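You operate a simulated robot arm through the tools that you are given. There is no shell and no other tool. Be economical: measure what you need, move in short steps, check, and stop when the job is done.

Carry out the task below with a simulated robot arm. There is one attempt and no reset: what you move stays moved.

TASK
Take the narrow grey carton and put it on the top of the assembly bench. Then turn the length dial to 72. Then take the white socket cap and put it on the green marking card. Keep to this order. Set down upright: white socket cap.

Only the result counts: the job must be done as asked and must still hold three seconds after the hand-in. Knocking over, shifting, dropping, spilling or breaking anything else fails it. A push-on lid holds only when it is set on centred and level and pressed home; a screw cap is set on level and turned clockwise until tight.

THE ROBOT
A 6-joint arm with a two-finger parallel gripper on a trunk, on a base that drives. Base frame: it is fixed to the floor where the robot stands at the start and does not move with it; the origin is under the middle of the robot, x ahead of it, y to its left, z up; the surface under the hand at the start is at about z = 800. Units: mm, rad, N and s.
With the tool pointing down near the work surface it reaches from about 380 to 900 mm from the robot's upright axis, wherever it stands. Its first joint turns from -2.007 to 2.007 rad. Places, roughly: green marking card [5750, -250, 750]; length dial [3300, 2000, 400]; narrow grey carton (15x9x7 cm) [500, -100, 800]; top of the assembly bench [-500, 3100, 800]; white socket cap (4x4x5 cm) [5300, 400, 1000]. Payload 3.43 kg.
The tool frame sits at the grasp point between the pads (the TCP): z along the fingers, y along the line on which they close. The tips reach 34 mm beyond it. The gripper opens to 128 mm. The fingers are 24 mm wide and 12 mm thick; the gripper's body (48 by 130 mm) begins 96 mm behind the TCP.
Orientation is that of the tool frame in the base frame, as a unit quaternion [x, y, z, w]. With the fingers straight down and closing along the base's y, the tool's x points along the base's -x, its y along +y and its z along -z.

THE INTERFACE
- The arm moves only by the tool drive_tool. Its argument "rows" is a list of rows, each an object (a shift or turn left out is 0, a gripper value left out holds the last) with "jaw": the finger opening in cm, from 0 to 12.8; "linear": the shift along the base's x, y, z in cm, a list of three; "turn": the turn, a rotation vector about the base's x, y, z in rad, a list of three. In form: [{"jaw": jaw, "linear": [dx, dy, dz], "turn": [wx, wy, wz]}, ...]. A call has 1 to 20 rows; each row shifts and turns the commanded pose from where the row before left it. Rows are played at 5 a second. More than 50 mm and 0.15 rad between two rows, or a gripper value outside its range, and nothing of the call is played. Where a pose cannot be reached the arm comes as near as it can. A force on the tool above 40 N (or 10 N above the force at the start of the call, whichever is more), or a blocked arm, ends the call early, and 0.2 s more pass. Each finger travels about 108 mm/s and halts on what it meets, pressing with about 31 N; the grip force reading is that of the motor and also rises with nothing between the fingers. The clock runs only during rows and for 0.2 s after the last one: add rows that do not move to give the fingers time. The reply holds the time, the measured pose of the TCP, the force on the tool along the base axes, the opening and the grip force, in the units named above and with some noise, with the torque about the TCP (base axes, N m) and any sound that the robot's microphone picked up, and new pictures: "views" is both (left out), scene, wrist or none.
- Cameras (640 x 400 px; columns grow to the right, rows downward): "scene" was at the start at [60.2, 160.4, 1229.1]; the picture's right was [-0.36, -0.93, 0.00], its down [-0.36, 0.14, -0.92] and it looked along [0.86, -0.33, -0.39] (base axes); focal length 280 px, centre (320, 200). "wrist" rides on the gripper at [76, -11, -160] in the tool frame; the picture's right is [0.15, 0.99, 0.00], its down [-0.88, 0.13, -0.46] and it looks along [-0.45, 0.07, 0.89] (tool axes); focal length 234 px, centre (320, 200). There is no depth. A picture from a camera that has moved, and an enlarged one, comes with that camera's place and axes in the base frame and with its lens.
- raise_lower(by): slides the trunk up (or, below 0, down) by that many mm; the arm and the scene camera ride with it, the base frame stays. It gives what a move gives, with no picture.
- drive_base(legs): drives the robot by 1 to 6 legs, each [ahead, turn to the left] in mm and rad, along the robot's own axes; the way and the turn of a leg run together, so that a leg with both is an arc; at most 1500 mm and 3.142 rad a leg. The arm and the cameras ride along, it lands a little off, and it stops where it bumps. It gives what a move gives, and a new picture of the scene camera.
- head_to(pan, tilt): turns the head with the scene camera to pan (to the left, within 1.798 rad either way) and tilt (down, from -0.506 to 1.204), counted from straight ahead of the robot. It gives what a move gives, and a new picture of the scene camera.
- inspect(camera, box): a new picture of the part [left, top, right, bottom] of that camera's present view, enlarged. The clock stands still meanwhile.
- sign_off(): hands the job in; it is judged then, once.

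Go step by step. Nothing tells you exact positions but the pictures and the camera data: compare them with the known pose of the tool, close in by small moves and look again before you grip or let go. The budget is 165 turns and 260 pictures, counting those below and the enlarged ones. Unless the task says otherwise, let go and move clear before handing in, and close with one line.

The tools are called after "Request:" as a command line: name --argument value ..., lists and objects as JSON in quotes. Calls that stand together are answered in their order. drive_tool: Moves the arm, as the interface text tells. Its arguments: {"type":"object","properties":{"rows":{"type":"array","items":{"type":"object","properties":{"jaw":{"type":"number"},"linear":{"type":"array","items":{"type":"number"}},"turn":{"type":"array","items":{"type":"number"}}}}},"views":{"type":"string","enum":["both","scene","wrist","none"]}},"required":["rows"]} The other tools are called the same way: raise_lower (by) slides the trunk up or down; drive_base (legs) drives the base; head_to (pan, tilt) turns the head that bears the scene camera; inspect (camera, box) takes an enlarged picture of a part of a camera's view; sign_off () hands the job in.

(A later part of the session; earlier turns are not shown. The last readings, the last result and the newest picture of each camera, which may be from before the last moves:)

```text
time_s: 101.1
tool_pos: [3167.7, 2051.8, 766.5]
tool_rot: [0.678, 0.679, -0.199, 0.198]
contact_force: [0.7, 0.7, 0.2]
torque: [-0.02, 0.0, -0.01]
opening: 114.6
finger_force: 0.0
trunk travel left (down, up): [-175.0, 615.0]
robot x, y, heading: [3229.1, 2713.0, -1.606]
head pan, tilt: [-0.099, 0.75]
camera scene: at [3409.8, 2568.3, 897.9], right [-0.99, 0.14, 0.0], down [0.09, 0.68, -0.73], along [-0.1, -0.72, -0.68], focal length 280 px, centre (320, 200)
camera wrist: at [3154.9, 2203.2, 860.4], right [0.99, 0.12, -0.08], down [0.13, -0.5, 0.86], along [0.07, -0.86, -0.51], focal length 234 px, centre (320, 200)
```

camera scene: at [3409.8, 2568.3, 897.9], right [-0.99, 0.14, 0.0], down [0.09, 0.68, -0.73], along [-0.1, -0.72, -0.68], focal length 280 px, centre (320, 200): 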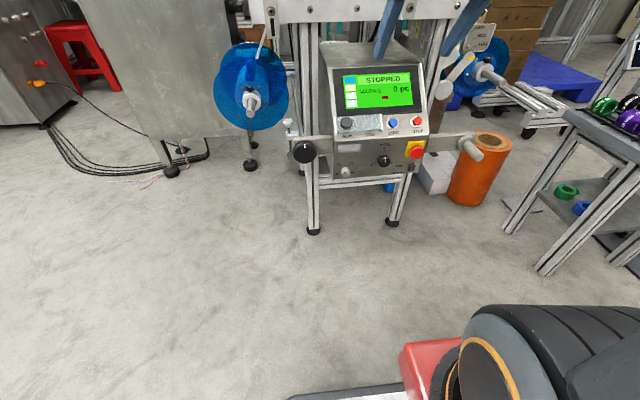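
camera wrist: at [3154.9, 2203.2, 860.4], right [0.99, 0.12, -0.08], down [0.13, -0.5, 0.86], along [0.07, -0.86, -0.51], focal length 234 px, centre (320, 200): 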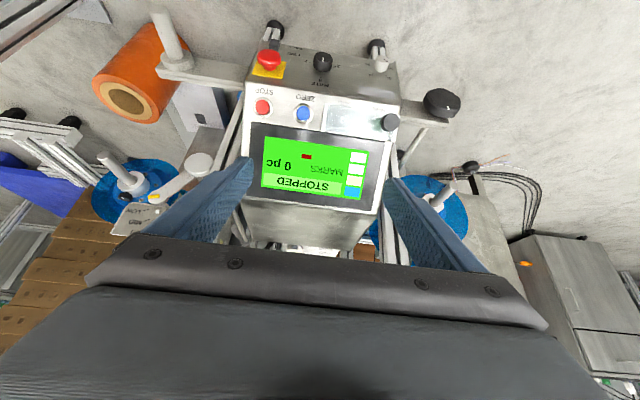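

Lowering the trunk also shifts the arm forward because the mast leans, so I'm closer to the machine than intended. I'll pull the tool back and back the base up a bit.

Request:
drive_tool --rows '[{"linear": [0, 4, 0]}, {"linear": [0, 4, 0]}, {}]' --views "none"

Request:
drive_base --legs '[[-130, 0]]'

```text
time_s: 101.9
tool_pos: [3163.3, 2096.6, 758.0]
tool_rot: [0.679, 0.679, -0.197, 0.199]
contact_force: [-0.1, 0.9, 1.1]
torque: [0.0, -0.02, 0.0]
opening: 114.9
finger_force: 0.1
out of reach, approached as far as the arm can: row 2
trunk travel left (down, up): [-175.0, 615.0]
robot x, y, heading: [3227.8, 2713.3, -1.611]
head pan, tilt: [-0.099, 0.75]
```

```text
time_s: 103.2
tool_pos: [3168.6, 2226.9, 758.3]
tool_rot: [0.678, 0.68, -0.197, 0.198]
contact_force: [-0.3, -0.5, -0.1]
torque: [0.0, -0.02, -0.02]
opening: 114.8
finger_force: 0.0
trunk travel left (down, up): [-175.0, 615.0]
robot x, y, heading: [3232.0, 2847.0, -1.602]
head pan, tilt: [-0.099, 0.75]
camera scene: at [3414.8, 2700.3, 897.9], right [-0.99, 0.13, 0.0], down [0.09, 0.68, -0.73], along [-0.1, -0.72, -0.68], focal length 280 px, centre (320, 200)
```

scene: 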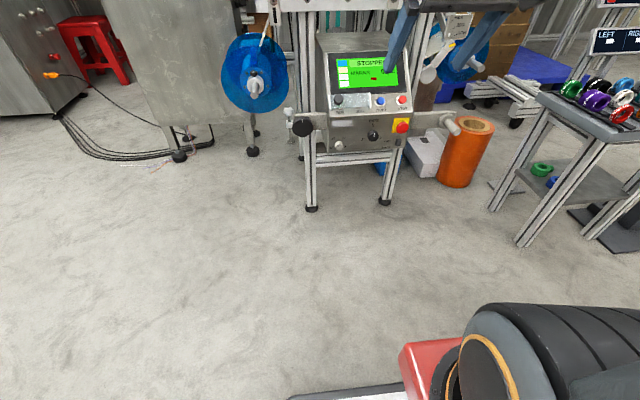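

Request:
drive_tool --rows '[{"linear": [1.4, -2.2, 0], "turn": [-0.143, 0, 0]}, {"linear": [1.4, -2.2, 0], "turn": [-0.143, 0, 0]}, {"linear": [1.4, -2.2, 0], "turn": [-0.143, 0, 0]}, {"linear": [1.4, -1.8, 0], "turn": [-0.143, 0, 0]}, {"linear": [1.4, -1.8, 0], "turn": [-0.143, 0, 0]}, {"linear": [1.4, -1.5, 0], "turn": [-0.143, 0, 0]}, {"linear": [1.4, -1.5, 0], "turn": [-0.141, 0, 0]}, {}]' --views "both"

```text
time_s: 105.0
tool_pos: [3241.3, 2125.1, 747.9]
tool_rot: [0.526, 0.575, -0.411, 0.473]
contact_force: [-0.1, 0.3, -0.1]
torque: [0.02, 0.0, 0.02]
opening: 114.9
finger_force: 0.0
out of reach, approached as far as the arm can: row 4, 5, 7
trunk travel left (down, up): [-175.0, 615.0]
robot x, y, heading: [3234.7, 2846.8, -1.603]
head pan, tilt: [-0.099, 0.75]
camera scene: at [3414.8, 2700.3, 897.9], right [-0.99, 0.13, 0.0], down [0.09, 0.68, -0.73], along [-0.1, -0.72, -0.68], focal length 280 px, centre (320, 200)
camera wrist: at [3209.8, 2295.0, 709.5], right [0.98, 0.14, -0.12], down [0.08, 0.27, 0.96], along [0.17, -0.95, 0.25], focal length 234 px, centre (320, 200)
```

scene: 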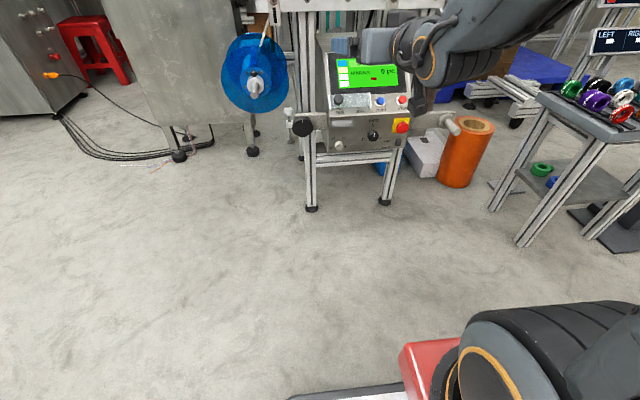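
wrist: 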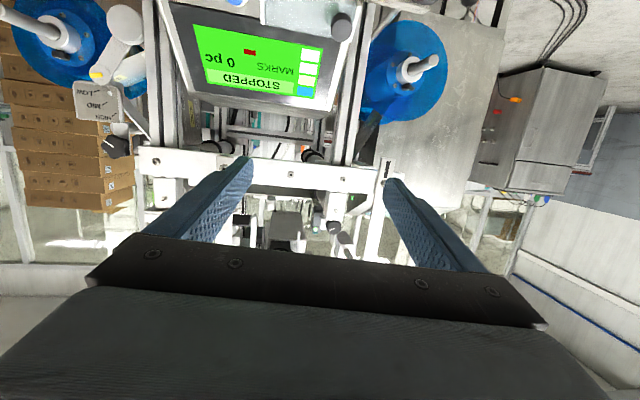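

The tool is nearly horizontal but limited by reach. I'll lower the trunk fully, to bring the dial to a better height relative to the arm, then correct.

Request:
raise_lower --by -170

Request:
drive_tool --rows '[{}, {}]' --views "both"

```text
time_s: 106.9
tool_pos: [3238.6, 2076.8, 579.6]
tool_rot: [0.525, 0.576, -0.41, 0.473]
contact_force: [0.2, 0.1, 1.3]
torque: [-0.02, 0.0, 0.02]
opening: 114.7
finger_force: 0.0
trunk travel left (down, up): [-5.0, 785.0]
robot x, y, heading: [3235.0, 2849.7, -1.603]
head pan, tilt: [-0.099, 0.75]
```

```text
time_s: 107.5
tool_pos: [3238.2, 2077.0, 579.7]
tool_rot: [0.525, 0.576, -0.411, 0.473]
contact_force: [0.6, -0.5, -0.5]
torque: [0.0, 0.05, -0.01]
opening: 114.9
finger_force: 0.0
trunk travel left (down, up): [-5.0, 785.0]
robot x, y, heading: [3234.2, 2849.5, -1.607]
head pan, tilt: [-0.099, 0.75]
camera scene: at [3413.2, 2653.0, 727.9], right [-0.99, 0.13, 0.0], down [0.09, 0.68, -0.73], along [-0.1, -0.72, -0.68], focal length 280 px, centre (320, 200)
camera wrist: at [3208.3, 2247.7, 539.7], right [0.98, 0.14, -0.12], down [0.08, 0.27, 0.96], along [0.17, -0.95, 0.25], focal length 234 px, centre (320, 200)
```

scene: 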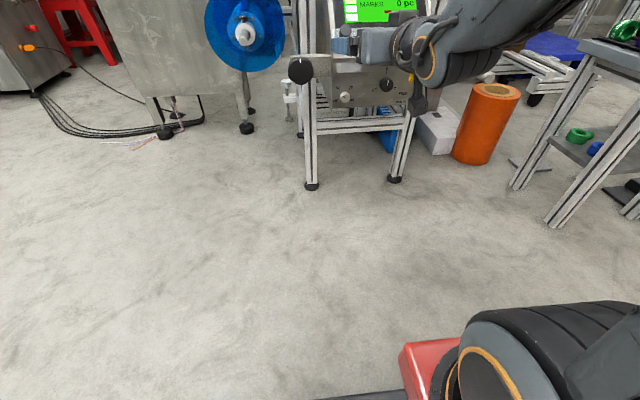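
wrist: 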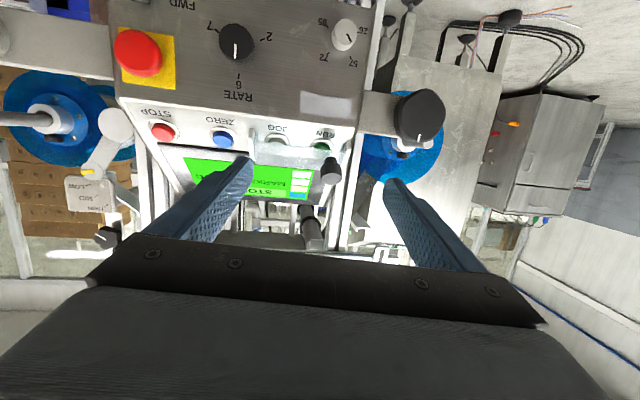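

The dial is visible in the wrist view, at about (3258, 1980, 440). I'll lower the tool to that height and level it, keeping it away from the panel.

Request:
drive_tool --rows '[{"linear": [0.4, 0, -3], "turn": [0, 0, -0.022]}, {"linear": [0.4, 0, -3], "turn": [-0.05, 0, -0.03]}, {"linear": [0.4, 0, -3], "turn": [-0.05, 0, -0.03]}, {"linear": [0.4, 0, -3], "turn": [-0.055, 0, -0.03]}, {"linear": [0.4, 0, -2], "turn": [-0.06, 0, 0]}, {}]' --views "both"

```text
time_s: 108.9
tool_pos: [3146.1, 2072.2, 484.1]
tool_rot: [0.514, 0.491, -0.48, 0.514]
contact_force: [-0.5, 0.0, -0.1]
torque: [-0.03, -0.01, -0.02]
opening: 115.1
finger_force: 0.0
out of reach, approached as far as the arm can: row 1, 2, 3, 4, 5
trunk travel left (down, up): [-5.0, 785.0]
robot x, y, heading: [3236.5, 2847.2, -1.607]
head pan, tilt: [-0.099, 0.75]
camera scene: at [3413.1, 2653.0, 727.9], right [-0.99, 0.13, 0.0], down [0.09, 0.68, -0.73], along [-0.1, -0.72, -0.68], focal length 280 px, centre (320, 200)
camera wrist: at [3136.6, 2232.1, 409.0], right [1.0, 0.01, -0.09], down [0.08, 0.45, 0.89], along [0.05, -0.89, 0.44], focal length 234 px, centre (320, 200)
```

scene: 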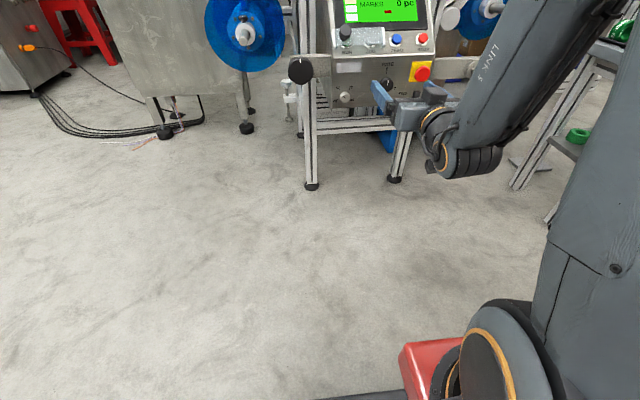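
wrist: 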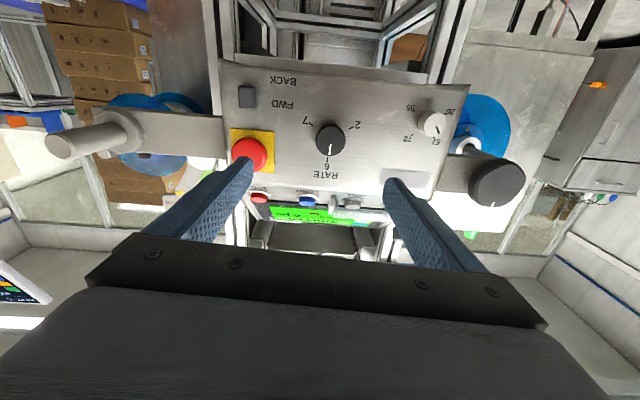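

The arm is too close in for a horizontal tool: the leaning mast puts it too far forward. I'll reposition with the robot parallel to the aisle, facing -x with the arm turned left, which gives about 800 mm of reach. First I'll raise and fold back.

Request:
raise_lower --by 300

Request:
drive_tool --rows '[{"linear": [0, 1.5, 2], "turn": [0.14, 0, 0]}, {"linear": [0, 1.5, 2], "turn": [0.14, 0, 0]}, {"linear": [0, 1.5, 2], "turn": [0.14, 0, 0]}, {"linear": [0, 2, 2], "turn": [0.14, 0, 0]}, {"linear": [0, 2, 2], "turn": [0.14, 0, 0]}, {"linear": [0, 2, 2], "turn": [0.14, 0, 0]}, {"linear": [0, 2, 2], "turn": [0.14, 0, 0]}, {"linear": [0, 2, 2], "turn": [0.14, 0, 0]}, {}]' --views "scene"

```text
time_s: 111.9
tool_pos: [3148.7, 2155.2, 784.4]
tool_rot: [0.515, 0.491, -0.481, 0.513]
contact_force: [-0.3, -0.4, 1.1]
torque: [0.04, -0.04, -0.04]
opening: 115.1
finger_force: 0.1
trunk travel left (down, up): [-305.0, 485.0]
robot x, y, heading: [3230.9, 2846.6, -1.606]
head pan, tilt: [-0.099, 0.75]
```

```text
time_s: 113.9
tool_pos: [3143.9, 2280.4, 943.0]
tool_rot: [0.708, 0.672, -0.145, 0.162]
contact_force: [-0.7, -0.9, 0.7]
torque: [0.0, 0.01, -0.01]
opening: 115.1
finger_force: 0.1
out of reach, approached as far as the arm can: row 1, 6
trunk travel left (down, up): [-305.0, 485.0]
robot x, y, heading: [3230.7, 2846.6, -1.604]
head pan, tilt: [-0.099, 0.75]
camera scene: at [3416.0, 2736.5, 1027.9], right [-0.99, 0.13, 0.0], down [0.09, 0.68, -0.73], along [-0.1, -0.72, -0.68], focal length 280 px, centre (320, 200)
```

scene: 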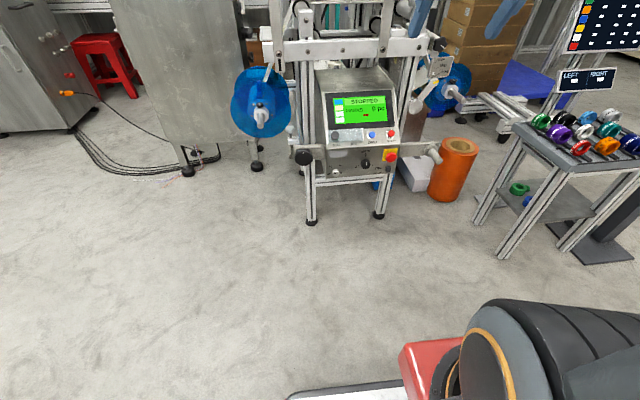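

Request:
drive_base --legs '[[90, 0], [0, -1.535], [-150, 0]]'

Request:
head_to --pan 1.5 --tilt 0.6

```text
time_s: 119.7
tool_pos: [2812.0, 2826.2, 943.3]
tool_rot: [0.976, -0.007, -0.218, 0.016]
contact_force: [0.3, 0.0, 1.4]
torque: [0.01, 0.01, -0.01]
opening: 115.0
finger_force: 0.1
trunk travel left (down, up): [-305.0, 485.0]
robot x, y, heading: [3382.9, 2761.4, -3.137]
head pan, tilt: [-0.099, 0.75]
camera scene: at [3279.4, 2569.7, 1027.9], right [0.09, 1.0, 0.0], down [0.68, -0.06, -0.73], along [-0.73, 0.07, -0.68], focal length 280 px, centre (320, 200)
```

scene: 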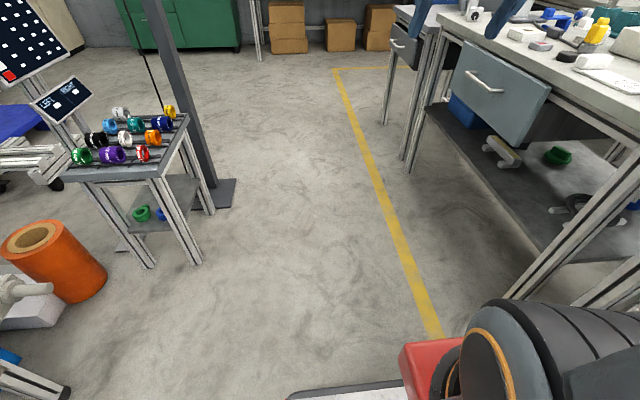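

```text
time_s: 121.4
tool_pos: [2811.2, 2825.1, 943.3]
tool_rot: [0.976, -0.006, -0.218, 0.015]
contact_force: [0.0, -0.4, 0.4]
torque: [-0.05, 0.01, -0.01]
opening: 114.8
finger_force: 0.1
trunk travel left (down, up): [-305.0, 485.0]
robot x, y, heading: [3380.1, 2759.1, -3.135]
head pan, tilt: [1.499, 0.6]
camera scene: at [3355.9, 2473.7, 1040.8], right [-1.0, 0.07, 0.0], down [0.04, 0.56, -0.83], along [-0.06, -0.82, -0.56], focal length 280 px, centre (320, 200)
```

scene: 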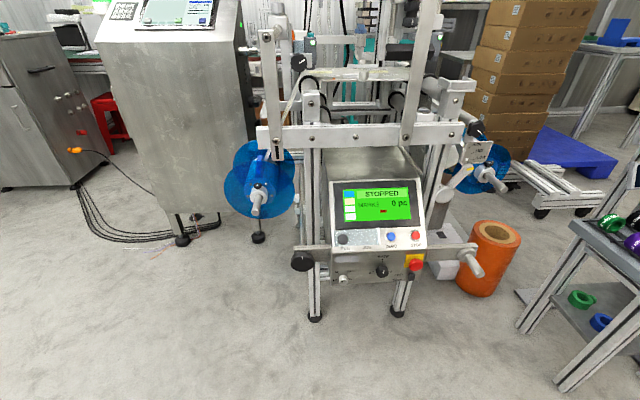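

The view is good. To limit how far the arm must swing past the head, I'll shift the base back along the aisle and angle it towards the machine.

Request:
drive_base --legs '[[-270, 0], [0, 0.535]]'

Request:
head_to --pan 0.7 --tilt 0.6

```text
time_s: 124.8
tool_pos: [3127.1, 2531.6, 943.3]
tool_rot: [0.944, 0.246, -0.206, 0.072]
contact_force: [-0.8, -0.3, 0.7]
torque: [0.02, -0.01, -0.01]
opening: 115.1
finger_force: 0.0
trunk travel left (down, up): [-305.0, 485.0]
robot x, y, heading: [3653.4, 2759.4, -2.607]
head pan, tilt: [1.499, 0.6]
camera scene: at [3772.1, 2498.5, 1040.8], right [-0.9, -0.44, 0.0], down [-0.25, 0.51, -0.83], along [0.36, -0.74, -0.56], focal length 280 px, centre (320, 200)
```

scene: 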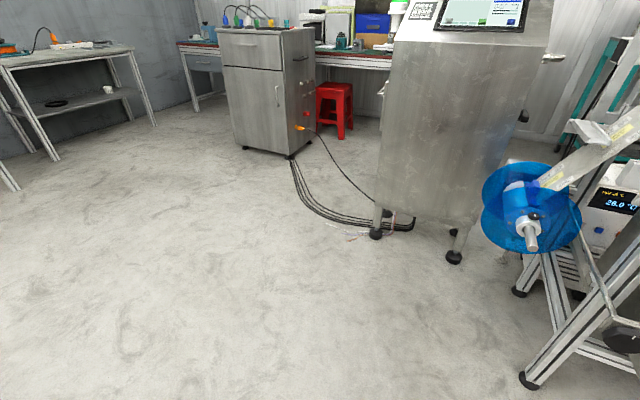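

```text
time_s: 125.9
tool_pos: [3126.1, 2531.9, 943.6]
tool_rot: [0.945, 0.246, -0.206, 0.071]
contact_force: [0.6, 0.2, -0.1]
torque: [0.02, 0.02, -0.02]
opening: 114.9
finger_force: 0.0
trunk travel left (down, up): [-305.0, 485.0]
robot x, y, heading: [3653.5, 2757.5, -2.616]
head pan, tilt: [0.7, 0.6]
camera scene: at [3703.4, 2494.6, 1040.8], right [-0.94, 0.34, 0.0], down [0.19, 0.53, -0.83], along [-0.28, -0.78, -0.56], focal length 280 px, centre (320, 200)
```

scene: 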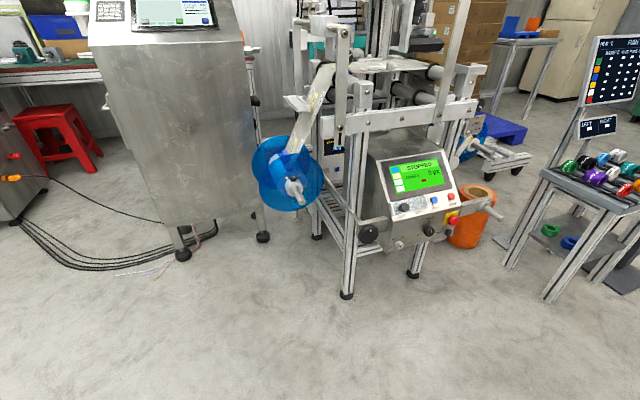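

I'll lower the trunk now, then bring the tool in front of the dial while rotating it to horizontal.

Request:
raise_lower --by -300

Request:
drive_tool --rows '[{"linear": [2, -3.7, -0.7], "turn": [-0.0914, 0.0566, 0.0834]}, {"linear": [2, -3.7, -0.7], "turn": [-0.0914, 0.0566, 0.0834]}, {"linear": [2, -3.7, -0.7], "turn": [-0.0914, 0.0566, 0.0834]}, {"linear": [2, -3.7, -0.7], "turn": [-0.0914, 0.0566, 0.0834]}, {"linear": [2, -3.7, -0.7], "turn": [-0.0914, 0.0566, 0.0834]}, {"linear": [2, -3.2, -0.7], "turn": [-0.0914, 0.0566, 0.0834]}, {"linear": [2, -3.2, -0.7], "turn": [-0.0914, 0.0566, 0.0834]}, {"linear": [2, -3.2, -0.7], "turn": [-0.0914, 0.0566, 0.0834]}, {"linear": [1.5, -2.5, -0.7], "turn": [-0.0914, 0.0566, 0.0834]}, {"linear": [1.4, -1.5, -0.7], "turn": [-0.0914, 0.0566, 0.0834]}, {"linear": [1.4, -1.5, -0.7], "turn": [-0.0914, 0.0566, 0.0834]}, {}]' --views "both"

```text
time_s: 128.9
tool_pos: [3060.7, 2493.5, 643.8]
tool_rot: [0.945, 0.245, -0.206, 0.071]
contact_force: [0.3, 0.1, 0.3]
torque: [0.02, 0.0, -0.01]
opening: 114.9
finger_force: 0.0
trunk travel left (down, up): [-5.0, 785.0]
robot x, y, heading: [3655.2, 2760.0, -2.617]
head pan, tilt: [0.7, 0.6]
```

```text
time_s: 131.5
tool_pos: [3223.7, 2140.4, 559.6]
tool_rot: [-0.498, -0.5, 0.501, -0.5]
contact_force: [0.2, -0.6, 0.3]
torque: [-0.02, -0.05, 0.0]
opening: 115.0
finger_force: 0.1
out of reach, approached as far as the arm can: row 1, 2, 3
trunk travel left (down, up): [-5.0, 785.0]
robot x, y, heading: [3653.1, 2754.7, -2.612]
head pan, tilt: [0.7, 0.6]
camera scene: at [3631.3, 2452.6, 740.8], right [-0.94, 0.34, 0.0], down [0.19, 0.53, -0.83], along [-0.28, -0.78, -0.56], focal length 280 px, centre (320, 200)
camera wrist: at [3210.4, 2300.6, 482.2], right [0.99, 0.0, -0.15], down [0.13, 0.46, 0.88], along [0.07, -0.89, 0.45], focal length 234 px, centre (320, 200)
```

scene: 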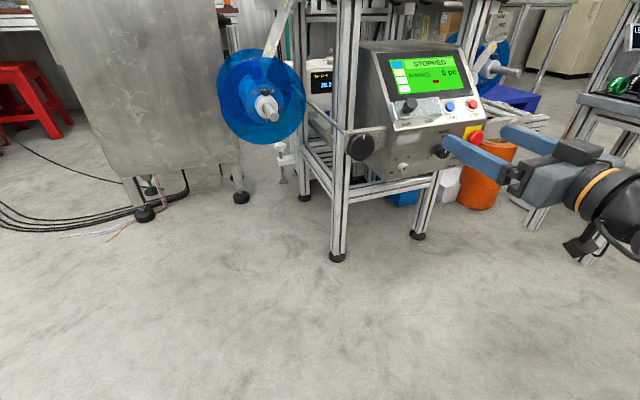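
wrist: 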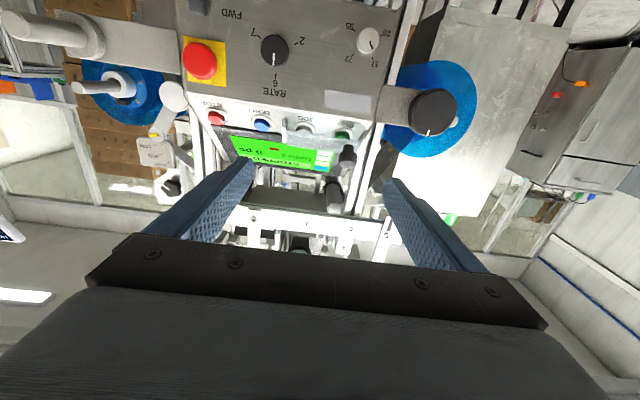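

Now the tool is exactly horizontal. The dial is at about (3260, 1980, 433). I'll move into line with it while staying back from the panel.

Request:
drive_tool --rows '[{"linear": [1.2, 0, -4], "jaw": 6}, {"linear": [1.2, 0, -4]}, {"linear": [1.2, 0, -4]}, {}]' --views "both"

Request:
inspect --camera "wrist" --box '[250, 60, 410, 220]'

```text
time_s: 132.5
tool_pos: [3253.1, 2139.5, 448.0]
tool_rot: [0.501, 0.5, -0.496, 0.502]
contact_force: [0.1, -1.0, 0.9]
torque: [0.02, 0.04, -0.08]
opening: 60.1
finger_force: 0.0
out of reach, approached as far as the arm can: row 3
trunk travel left (down, up): [-5.0, 785.0]
robot x, y, heading: [3653.5, 2759.7, -2.614]
head pan, tilt: [0.7, 0.6]
camera scene: at [3631.3, 2452.6, 740.8], right [-0.94, 0.34, 0.0], down [0.19, 0.53, -0.82], along [-0.28, -0.78, -0.57], focal length 280 px, centre (320, 200)
camera wrist: at [3240.8, 2299.2, 373.1], right [0.99, 0.01, -0.14], down [0.12, 0.45, 0.88], along [0.07, -0.89, 0.45], focal length 234 px, centre (320, 200)
```

scene: 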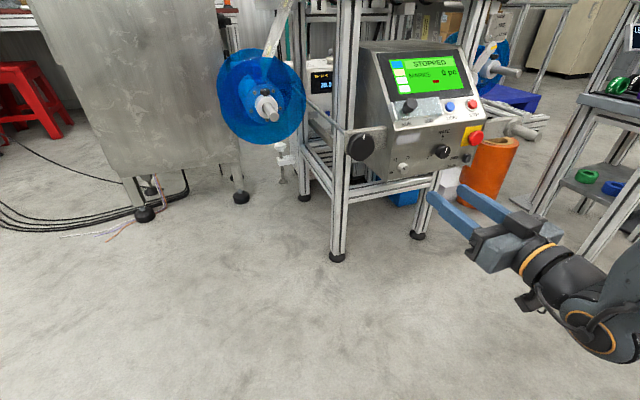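
wrist: 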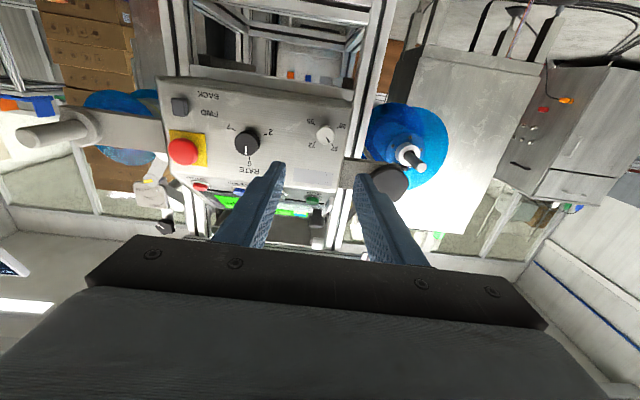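

```text
2.50 times, centred on (330, 140) of wrist
camera zoom: at [3240.8, 2299.2, 373.1], right [0.99, 0.01, -0.14], down [0.12, 0.45, 0.88], along [0.07, -0.89, 0.45], focal length 585 px, centre (295, 350)
```

zoom: 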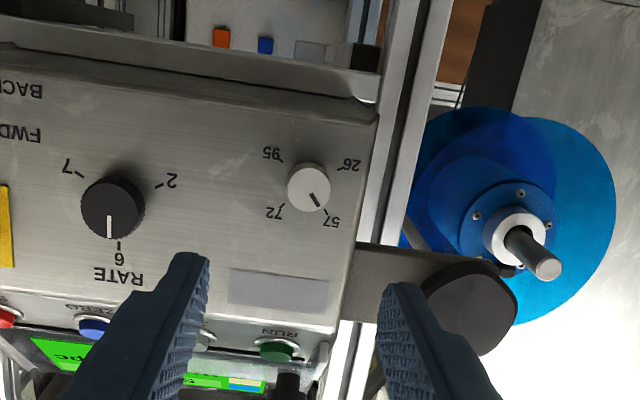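

The pointer sits on 57, and 72 is 80° clockwise of it. The dial axis is at x≈3260, z≈438. I'll pre-rotate the gripper 40° the other way so the turn is symmetric, and approach.

Request:
drive_tool --rows '[{"linear": [0.13, -1.2, -0.2], "turn": [0, 0.14, 0], "jaw": 5}, {"linear": [0.13, -1.2, -0.2], "turn": [0, 0.14, 0]}, {"linear": [0.13, -1.2, -0.2], "turn": [0, 0.14, 0]}, {"linear": [0.13, -1.2, -0.2], "turn": [0, 0.14, 0]}, {"linear": [0.13, -1.2, -0.2], "turn": [0, 0.138, 0]}, {}]' --views "both"

Request:
inspect --camera "wrist" --box '[240, 80, 400, 240]'

```text
time_s: 133.9
tool_pos: [3135.4, 2076.6, 680.0]
tool_rot: [0.302, 0.651, -0.625, 0.308]
contact_force: [0.1, 0.2, 0.8]
torque: [0.03, 0.01, 0.02]
opening: 50.3
finger_force: 0.1
out of reach, approached as far as the arm can: row 1, 2, 3, 4, 5
trunk travel left (down, up): [-5.0, 785.0]
robot x, y, heading: [3654.5, 2759.5, -2.614]
head pan, tilt: [0.7, 0.6]
camera scene: at [3631.3, 2452.6, 740.8], right [-0.94, 0.34, 0.0], down [0.19, 0.53, -0.83], along [-0.28, -0.78, -0.57], focal length 280 px, centre (320, 200)
camera wrist: at [3075.6, 2237.1, 632.1], right [0.68, 0.04, -0.73], down [0.64, 0.45, 0.62], along [0.35, -0.89, 0.28], focal length 234 px, centre (320, 200)
```

scene: 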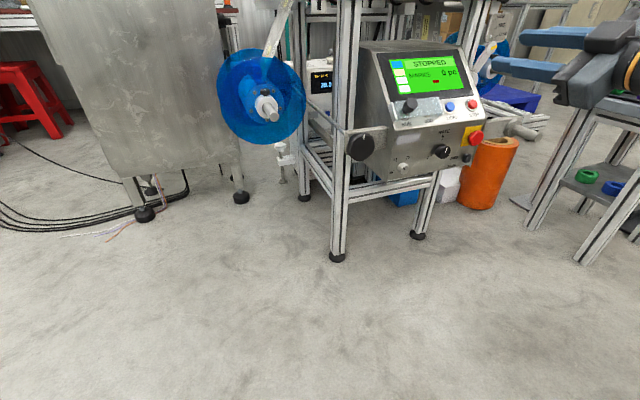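
wrist: 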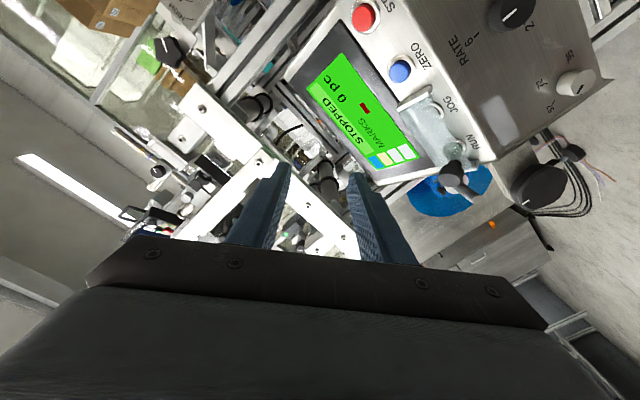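

```text
2.50 times, centred on (320, 160) of wrist
camera zoom: at [3075.6, 2237.1, 632.1], right [0.68, 0.04, -0.73], down [0.64, 0.45, 0.62], along [0.35, -0.89, 0.28], focal length 585 px, centre (320, 300)
```

zoom: 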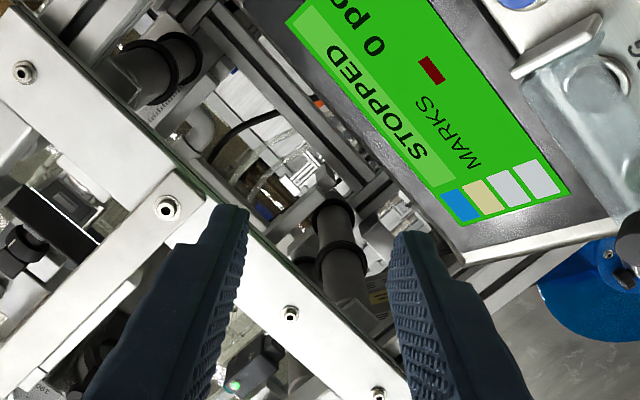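

The arm ran into a joint limit because it's still too close in for this wrist pose, and the tool wandered safely upward. I'll back the base off about 120 mm to gain reach, then redo the approach.

Request:
drive_base --legs '[[-120, 0]]'

Request:
drive_tool --rows '[{"turn": [0, -0.1, 0]}, {"turn": [0, -0.15, 0]}, {"turn": [0, -0.15, 0]}, {"turn": [0, -0.15, 0]}, {"turn": [0, -0.148, 0]}, {}]' --views "wrist"

```text
time_s: 135.2
tool_pos: [3236.9, 2135.1, 679.4]
tool_rot: [0.304, 0.65, -0.624, 0.308]
contact_force: [-0.6, -0.7, 0.3]
torque: [-0.02, -0.02, 0.01]
opening: 50.1
finger_force: 0.0
trunk travel left (down, up): [-5.0, 785.0]
robot x, y, heading: [3757.3, 2815.4, -2.611]
head pan, tilt: [0.7, 0.6]
camera scene: at [3732.8, 2511.8, 740.8], right [-0.94, 0.34, 0.0], down [0.19, 0.53, -0.83], along [-0.28, -0.78, -0.57], focal length 280 px, centre (320, 200)
```

scene: 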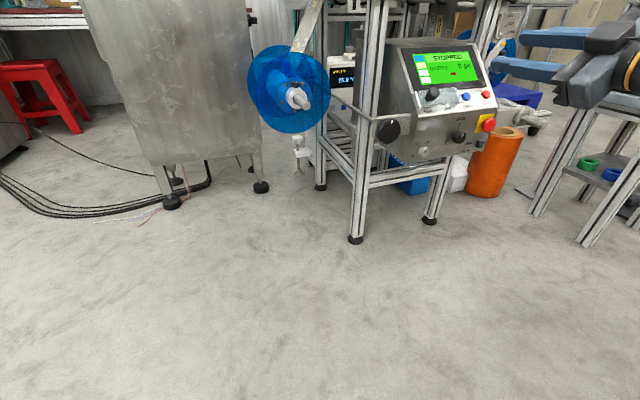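

```text
time_s: 136.6
tool_pos: [3238.7, 2135.4, 678.6]
tool_rot: [0.5, 0.504, -0.483, 0.512]
contact_force: [-0.7, 0.2, 0.4]
torque: [-0.01, 0.01, 0.04]
opening: 49.9
finger_force: 0.0
trunk travel left (down, up): [-5.0, 785.0]
robot x, y, heading: [3755.8, 2816.6, -2.616]
head pan, tilt: [0.7, 0.6]
camera wrist: at [3221.4, 2296.8, 604.4], right [0.99, 0.04, -0.12], down [0.09, 0.45, 0.89], along [0.09, -0.89, 0.44], focal length 234 px, centre (320, 200)
```

wrist: 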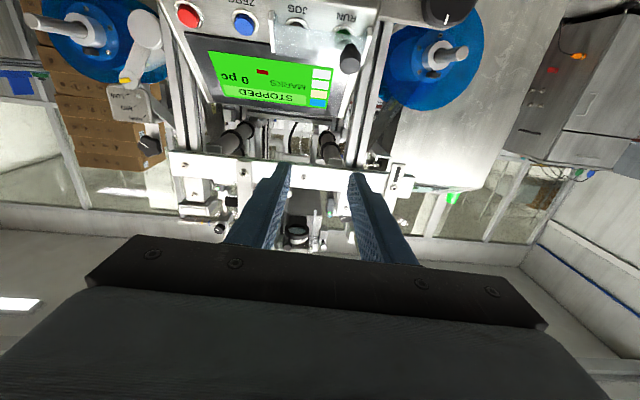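

Request:
drive_tool --rows '[{"linear": [0.35, 0, -4], "turn": [0, 0.01, -0.033]}, {"linear": [0.35, 0, -4]}, {"linear": [0.35, 0, -4]}, {"linear": [0.35, 0, -4]}, {"linear": [0.35, 0, -4]}, {"linear": [0.35, 0, -4]}, {}]' --views "wrist"

```text
time_s: 138.2
tool_pos: [3256.6, 2135.6, 439.8]
tool_rot: [0.505, 0.5, -0.494, 0.501]
contact_force: [0.2, 0.6, 0.1]
torque: [0.01, 0.01, 0.02]
opening: 50.0
finger_force: 0.1
trunk travel left (down, up): [-5.0, 785.0]
robot x, y, heading: [3753.9, 2815.7, -2.613]
head pan, tilt: [0.7, 0.6]
camera wrist: at [3245.1, 2296.4, 365.4], right [0.99, 0.0, -0.13], down [0.12, 0.45, 0.89], along [0.06, -0.89, 0.44], focal length 234 px, centre (320, 200)
```

wrist: 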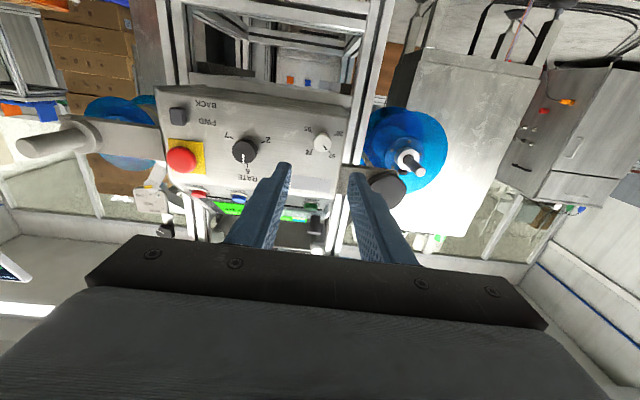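

That's reachable now. I'll test the +40° roll here, away from the panel.

Request:
drive_tool --rows '[{"turn": [0, 0.14, 0]}, {"turn": [0, 0.14, 0]}, {"turn": [0, 0.14, 0]}, {"turn": [0, 0.14, 0]}, {"turn": [0, 0.14, 0]}, {}]' --views "wrist"

Request:
inspect --camera "wrist" --box '[240, 80, 440, 220]'

```text
time_s: 139.6
tool_pos: [3134.7, 2106.3, 615.6]
tool_rot: [0.311, 0.649, -0.621, 0.31]
contact_force: [-0.2, -0.2, -0.1]
torque: [0.0, 0.0, -0.04]
opening: 50.3
finger_force: 0.0
out of reach, approached as far as the arm can: row 2, 3, 4, 5
trunk travel left (down, up): [-5.0, 785.0]
robot x, y, heading: [3754.2, 2814.0, -2.611]
head pan, tilt: [0.7, 0.6]
camera wrist: at [3075.9, 2266.9, 569.0], right [0.69, 0.04, -0.72], down [0.63, 0.44, 0.63], along [0.34, -0.9, 0.28], focal length 234 px, centre (320, 200)
```

wrist: 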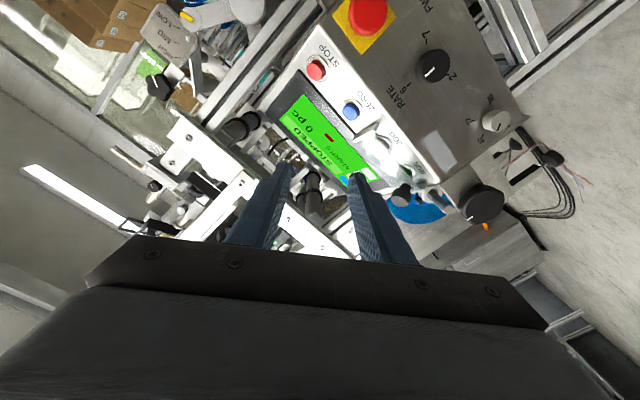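

```text
2.86 times, centred on (340, 150) of wrist
camera zoom: at [3075.9, 2266.9, 569.0], right [0.69, 0.04, -0.72], down [0.63, 0.44, 0.63], along [0.34, -0.9, 0.28], focal length 669 px, centre (263, 343)
```

zoom: 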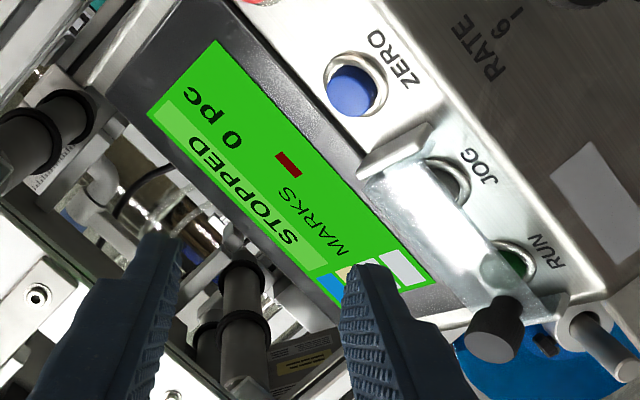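

The roll joint is limited in the + direction. I'll go back and test the negative direction, which is what the turn needs anyway.

Request:
drive_tool --rows '[{"turn": [0, -0.14, 0]}, {"turn": [0, -0.14, 0]}, {"turn": [0, -0.14, 0]}, {"turn": [0, -0.14, 0]}, {"turn": [0, -0.14, 0]}, {"linear": [2.4, 0.6, -3.5]}, {"linear": [2.4, 0.6, -3.5]}, {"linear": [2.4, 0.6, -3.5]}, {"linear": [2.4, 0.6, -3.5]}, {"linear": [2.8, 0.6, -3.7]}, {"turn": [0, -0.14, 0]}, {"turn": [0, -0.14, 0]}, {"turn": [0, -0.14, 0]}, {"turn": [0, -0.14, 0]}, {"turn": [0, -0.14, 0]}, {}]' --views "wrist"

```text
time_s: 143.0
tool_pos: [3259.8, 2135.8, 438.0]
tool_rot: [0.644, 0.297, -0.291, 0.642]
contact_force: [-0.4, 0.8, -0.1]
torque: [0.01, 0.0, 0.0]
opening: 49.9
finger_force: 0.1
trunk travel left (down, up): [-5.0, 785.0]
robot x, y, heading: [3752.6, 2816.9, -2.612]
head pan, tilt: [0.7, 0.6]
camera wrist: at [3298.6, 2296.6, 374.6], right [0.84, 0.0, 0.54], down [-0.48, 0.45, 0.75], along [-0.24, -0.89, 0.38], focal length 234 px, centre (320, 200)
```

wrist: 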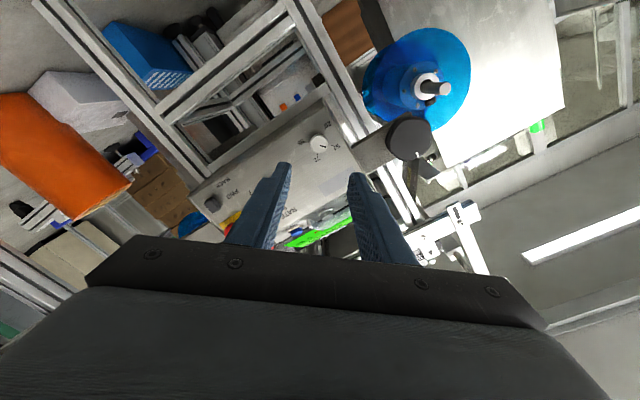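

Request:
drive_tool --rows '[{"turn": [0, -0.14, 0]}, {"turn": [0, -0.14, 0]}, {"turn": [0, -0.14, 0]}, {"turn": [0, -0.14, 0]}, {"turn": [0, -0.14, 0]}, {"turn": [0, -0.14, 0]}, {}]' --views "wrist"

Request:
inspect --camera "wrist" --box '[260, 100, 380, 200]'

```text
time_s: 144.6
tool_pos: [3259.8, 2135.2, 438.0]
tool_rot: [0.707, 0.009, -0.004, 0.707]
contact_force: [-0.4, -0.3, 0.7]
torque: [0.0, -0.04, 0.03]
opening: 49.9
finger_force: 0.1
trunk travel left (down, up): [-5.0, 785.0]
robot x, y, heading: [3756.0, 2819.0, -2.614]
head pan, tilt: [0.7, 0.6]
camera wrist: at [3332.9, 2296.5, 425.6], right [0.16, 0.0, 0.99], down [-0.88, 0.45, 0.14], along [-0.44, -0.89, 0.08], focal length 234 px, centre (320, 200)
```

wrist: 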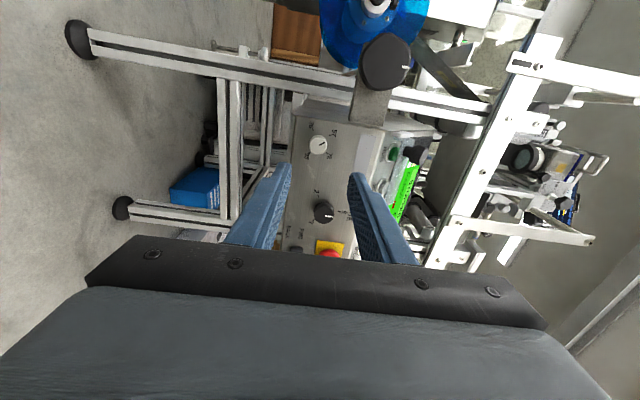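

```text
4.00 times, centred on (320, 150) of wrist
camera zoom: at [3332.9, 2296.5, 425.6], right [0.16, 0.0, 0.99], down [-0.88, 0.45, 0.14], along [-0.44, -0.89, 0.08], focal length 937 px, centre (320, 400)
```

zoom: 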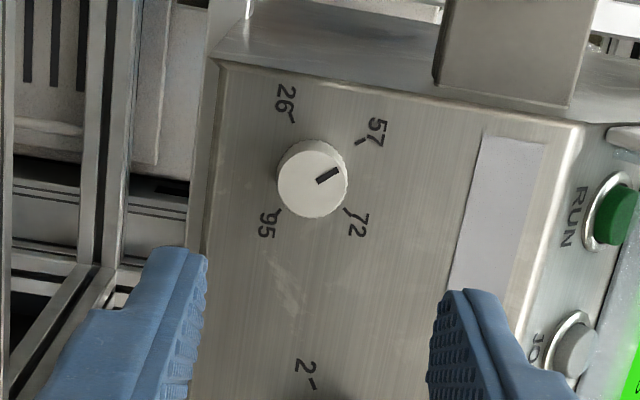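

Reaching roll -90° works. The refined dial axis is x≈3259, z≈437, with the panel at y≈1971. I'll roll back to near 0 and approach partway.

Request:
drive_tool --rows '[{"turn": [0, 0.149, 0]}, {"turn": [0, 0.149, 0]}, {"turn": [0, 0.149, 0]}, {"turn": [0, 0.149, 0]}, {"turn": [0, 0.149, 0]}, {"turn": [0, 0.149, 0]}, {"turn": [0, 0.149, 0]}, {"turn": [0, 0.149, 0]}, {"turn": [0, 0.149, 0]}, {"turn": [0, 0.149, 0]}, {"linear": [-0.1, -4, -0.1]}, {"linear": [0, -3, 0]}, {}]' --views "both"

Request:
inspect --camera "wrist" --box '[240, 100, 400, 220]'

```text
time_s: 147.4
tool_pos: [3258.9, 2065.2, 438.0]
tool_rot: [0.517, 0.487, -0.481, 0.514]
contact_force: [-0.5, 0.4, 0.3]
torque: [0.01, -0.01, 0.01]
opening: 50.2
finger_force: 0.1
trunk travel left (down, up): [-5.0, 785.0]
robot x, y, heading: [3756.5, 2815.6, -2.612]
head pan, tilt: [0.7, 0.6]
camera scene: at [3732.7, 2511.8, 740.8], right [-0.94, 0.34, 0.0], down [0.19, 0.53, -0.82], along [-0.28, -0.78, -0.57], focal length 280 px, centre (320, 200)
camera wrist: at [3251.5, 2226.6, 362.4], right [1.0, 0.0, -0.09], down [0.07, 0.45, 0.89], along [0.04, -0.89, 0.45], focal length 234 px, centre (320, 200)
```

scene: 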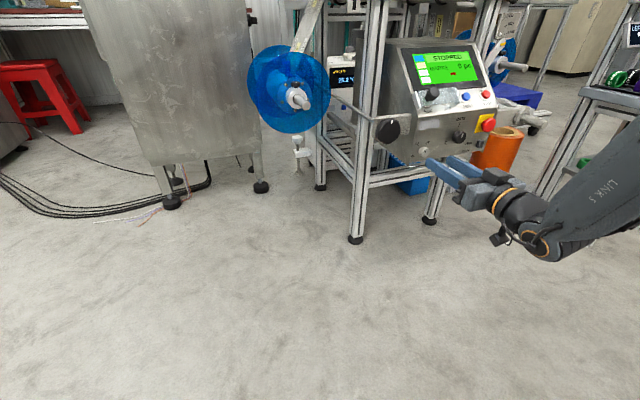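
wrist: 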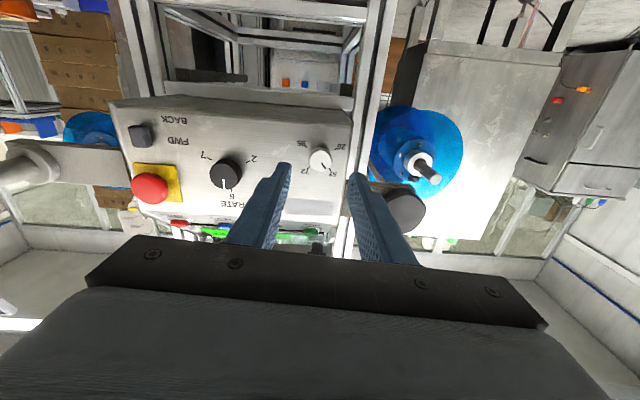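

```text
3.33 times, centred on (320, 160) of wrist
camera zoom: at [3251.5, 2226.6, 362.4], right [1.0, 0.0, -0.09], down [0.07, 0.45, 0.89], along [0.04, -0.89, 0.45], focal length 781 px, centre (320, 333)
```

zoom: 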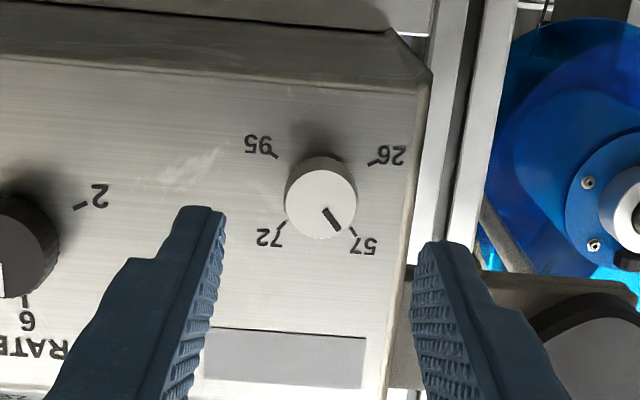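

The knob is centred between the fingers. I'll advance to y≈2012.

Request:
drive_tool --rows '[{"linear": [0, -2, -0.1]}, {"linear": [0, -2, 0]}, {"linear": [0, -1.2, 0]}, {}]' --views "wrist"

Request:
inspect --camera "wrist" --box '[240, 100, 400, 220]'

Request:
inspect --camera "scene" --box '[370, 90, 530, 210]'

```text
time_s: 148.4
tool_pos: [3258.2, 2014.6, 436.6]
tool_rot: [0.517, 0.487, -0.482, 0.513]
contact_force: [-0.6, 0.1, -0.2]
torque: [0.0, 0.03, -0.01]
opening: 49.8
finger_force: 0.0
trunk travel left (down, up): [-5.0, 785.0]
robot x, y, heading: [3757.8, 2813.9, -2.616]
head pan, tilt: [0.7, 0.6]
camera wrist: at [3250.5, 2174.8, 361.8], right [1.0, 0.0, -0.08], down [0.07, 0.45, 0.89], along [0.04, -0.89, 0.45], focal length 234 px, centre (320, 200)
```

wrist: 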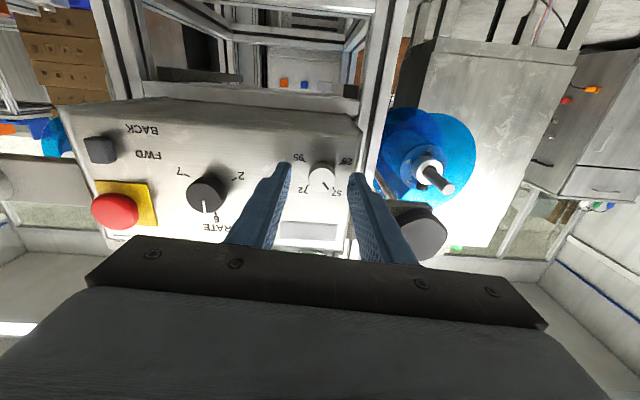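

```text
3.33 times, centred on (320, 160) of wrist
camera zoom: at [3250.5, 2174.8, 361.8], right [1.0, 0.0, -0.08], down [0.07, 0.45, 0.89], along [0.04, -0.89, 0.45], focal length 781 px, centre (320, 333)
```

zoom: 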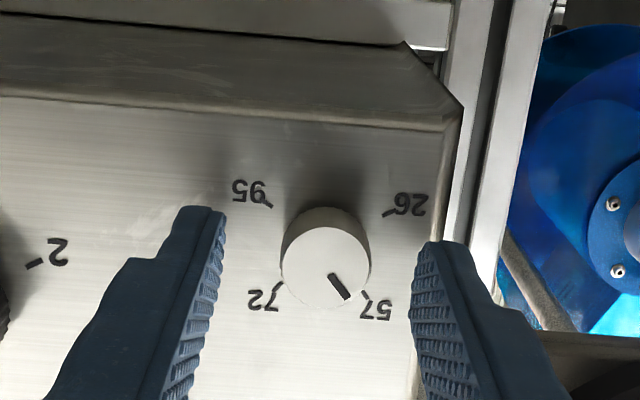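

```text
3.33 times, centred on (450, 150) of scene
camera zoom: at [3732.8, 2511.8, 740.8], right [-0.94, 0.34, 0.0], down [0.19, 0.53, -0.82], along [-0.28, -0.78, -0.57], focal length 935 px, centre (-113, 367)
```

zoom: 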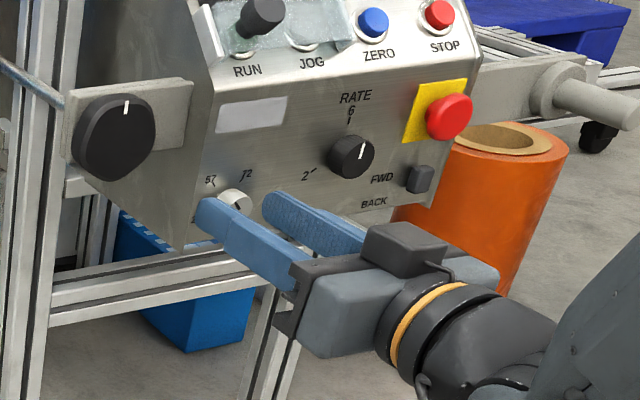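

The knob front is about 8 mm inside the fingertips. I'll go 6 mm further and close on it.

Request:
drive_tool --rows '[{"linear": [0, -0.6, 0]}, {"jaw": 3.2}, {"jaw": 2.6}, {"jaw": 1.8}, {"jaw": 1.5}, {}]' --views "wrist"

Request:
inspect --camera "wrist" --box '[240, 100, 400, 220]'

```text
time_s: 149.8
tool_pos: [3260.3, 2008.0, 437.3]
tool_rot: [0.516, 0.488, -0.48, 0.515]
contact_force: [13.5, 7.5, 2.3]
torque: [-0.27, 0.0, -0.02]
opening: 23.6
finger_force: 45.1
trunk travel left (down, up): [-5.0, 785.0]
robot x, y, heading: [3752.7, 2817.8, -2.614]
head pan, tilt: [0.7, 0.6]
camera wrist: at [3251.4, 2168.7, 362.1], right [1.0, 0.0, -0.09], down [0.07, 0.45, 0.89], along [0.04, -0.89, 0.45], focal length 234 px, centre (320, 200)
```

wrist: 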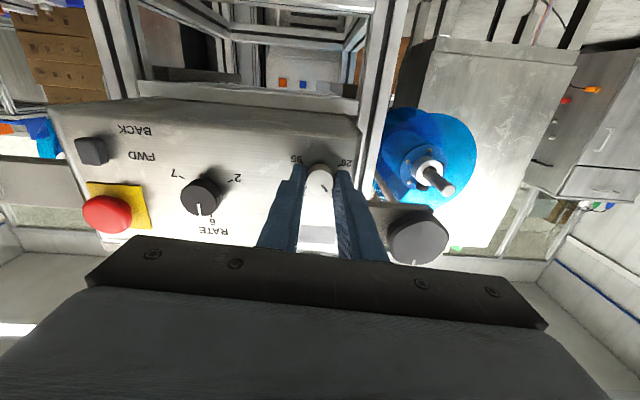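

```text
3.33 times, centred on (320, 160) of wrist
camera zoom: at [3251.4, 2168.7, 362.1], right [1.0, 0.0, -0.09], down [0.07, 0.45, 0.89], along [0.04, -0.89, 0.45], focal length 781 px, centre (320, 333)
```

zoom: 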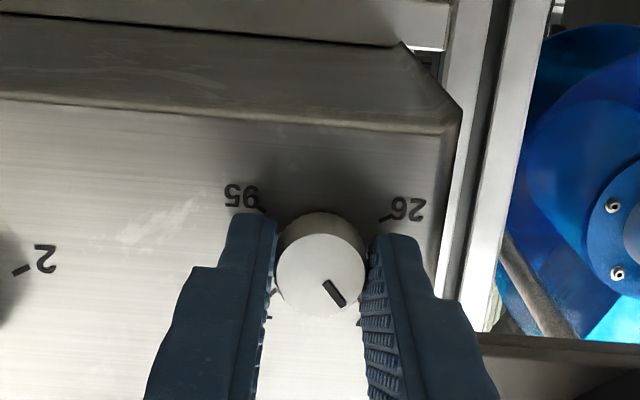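

The knob is gripped, and a small side load says its axis is about 2 mm further in +x. I'll correct that and turn the first half clockwise.

Request:
drive_tool --rows '[{"linear": [0.18, 0.1, 0]}, {"turn": [0, -0.1, 0]}, {"turn": [0, -0.1, 0]}, {"turn": [0, -0.1, 0]}, {"turn": [0, -0.1, 0]}, {"turn": [0, -0.1, 0]}, {"turn": [0, -0.1, 0]}, {"turn": [0, -0.1, 0]}, {}]' --views "none"

Request:
inspect --camera "wrist" --box '[240, 100, 400, 220]'

```text
time_s: 151.8
tool_pos: [3258.3, 2008.8, 436.9]
tool_rot: [0.651, 0.28, -0.276, 0.649]
contact_force: [-18.6, -32.5, 1.8]
torque: [0.07, 0.01, -0.74]
opening: 23.4
finger_force: 45.4
trunk travel left (down, up): [-5.0, 785.0]
robot x, y, heading: [3756.8, 2816.8, -2.611]
head pan, tilt: [0.7, 0.6]
```

```text
3.33 times, centred on (320, 160) of wrist
camera zoom: at [3301.6, 2169.2, 375.0], right [0.82, 0.0, 0.58], down [-0.52, 0.45, 0.73], along [-0.26, -0.89, 0.37], focal length 781 px, centre (320, 333)
```

zoom: 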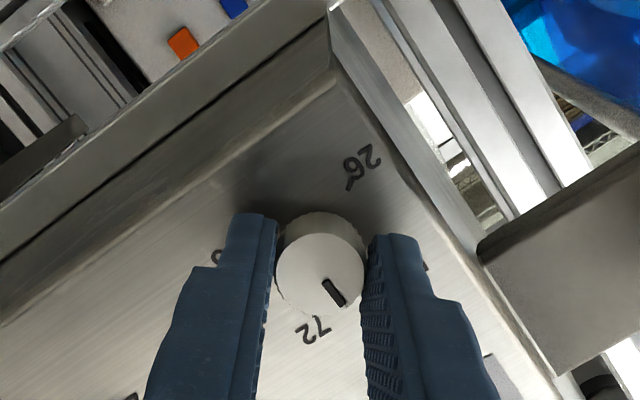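

The knob turns with the gripper. I'll relieve the side load and turn the remaining ~0.70 rad.

Request:
drive_tool --rows '[{"linear": [-0.1, -0.1, 0]}, {"linear": [-0.08, 0, 0]}, {"turn": [0, -0.1, 0]}, {"turn": [0, -0.1, 0]}, {"turn": [0, -0.1, 0]}, {"turn": [0, -0.1, 0]}, {"turn": [0, -0.1, 0]}, {"turn": [0, -0.1, 0]}, {"turn": [0, -0.1, 0]}, {}]' --views "none"

Request:
inspect --camera "wrist" --box '[240, 100, 400, 220]'

```text
time_s: 154.0
tool_pos: [3259.4, 2008.0, 436.5]
tool_rot: [0.707, 0.041, -0.035, 0.706]
contact_force: [3.7, 31.9, -1.4]
torque: [-0.24, 0.01, 0.45]
opening: 23.7
finger_force: 45.2
trunk travel left (down, up): [-5.0, 785.0]
robot x, y, heading: [3756.6, 2818.9, -2.615]
head pan, tilt: [0.7, 0.6]
```

```text
3.33 times, centred on (320, 160) of wrist
camera zoom: at [3330.6, 2169.3, 416.9], right [0.25, 0.0, 0.97], down [-0.87, 0.45, 0.22], along [-0.43, -0.89, 0.11], focal length 781 px, centre (320, 333)
```

zoom: 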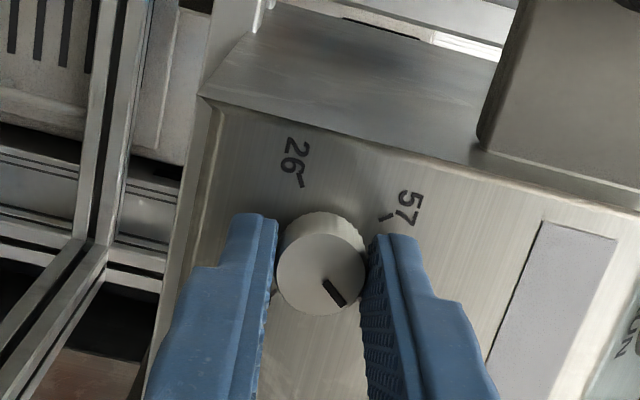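

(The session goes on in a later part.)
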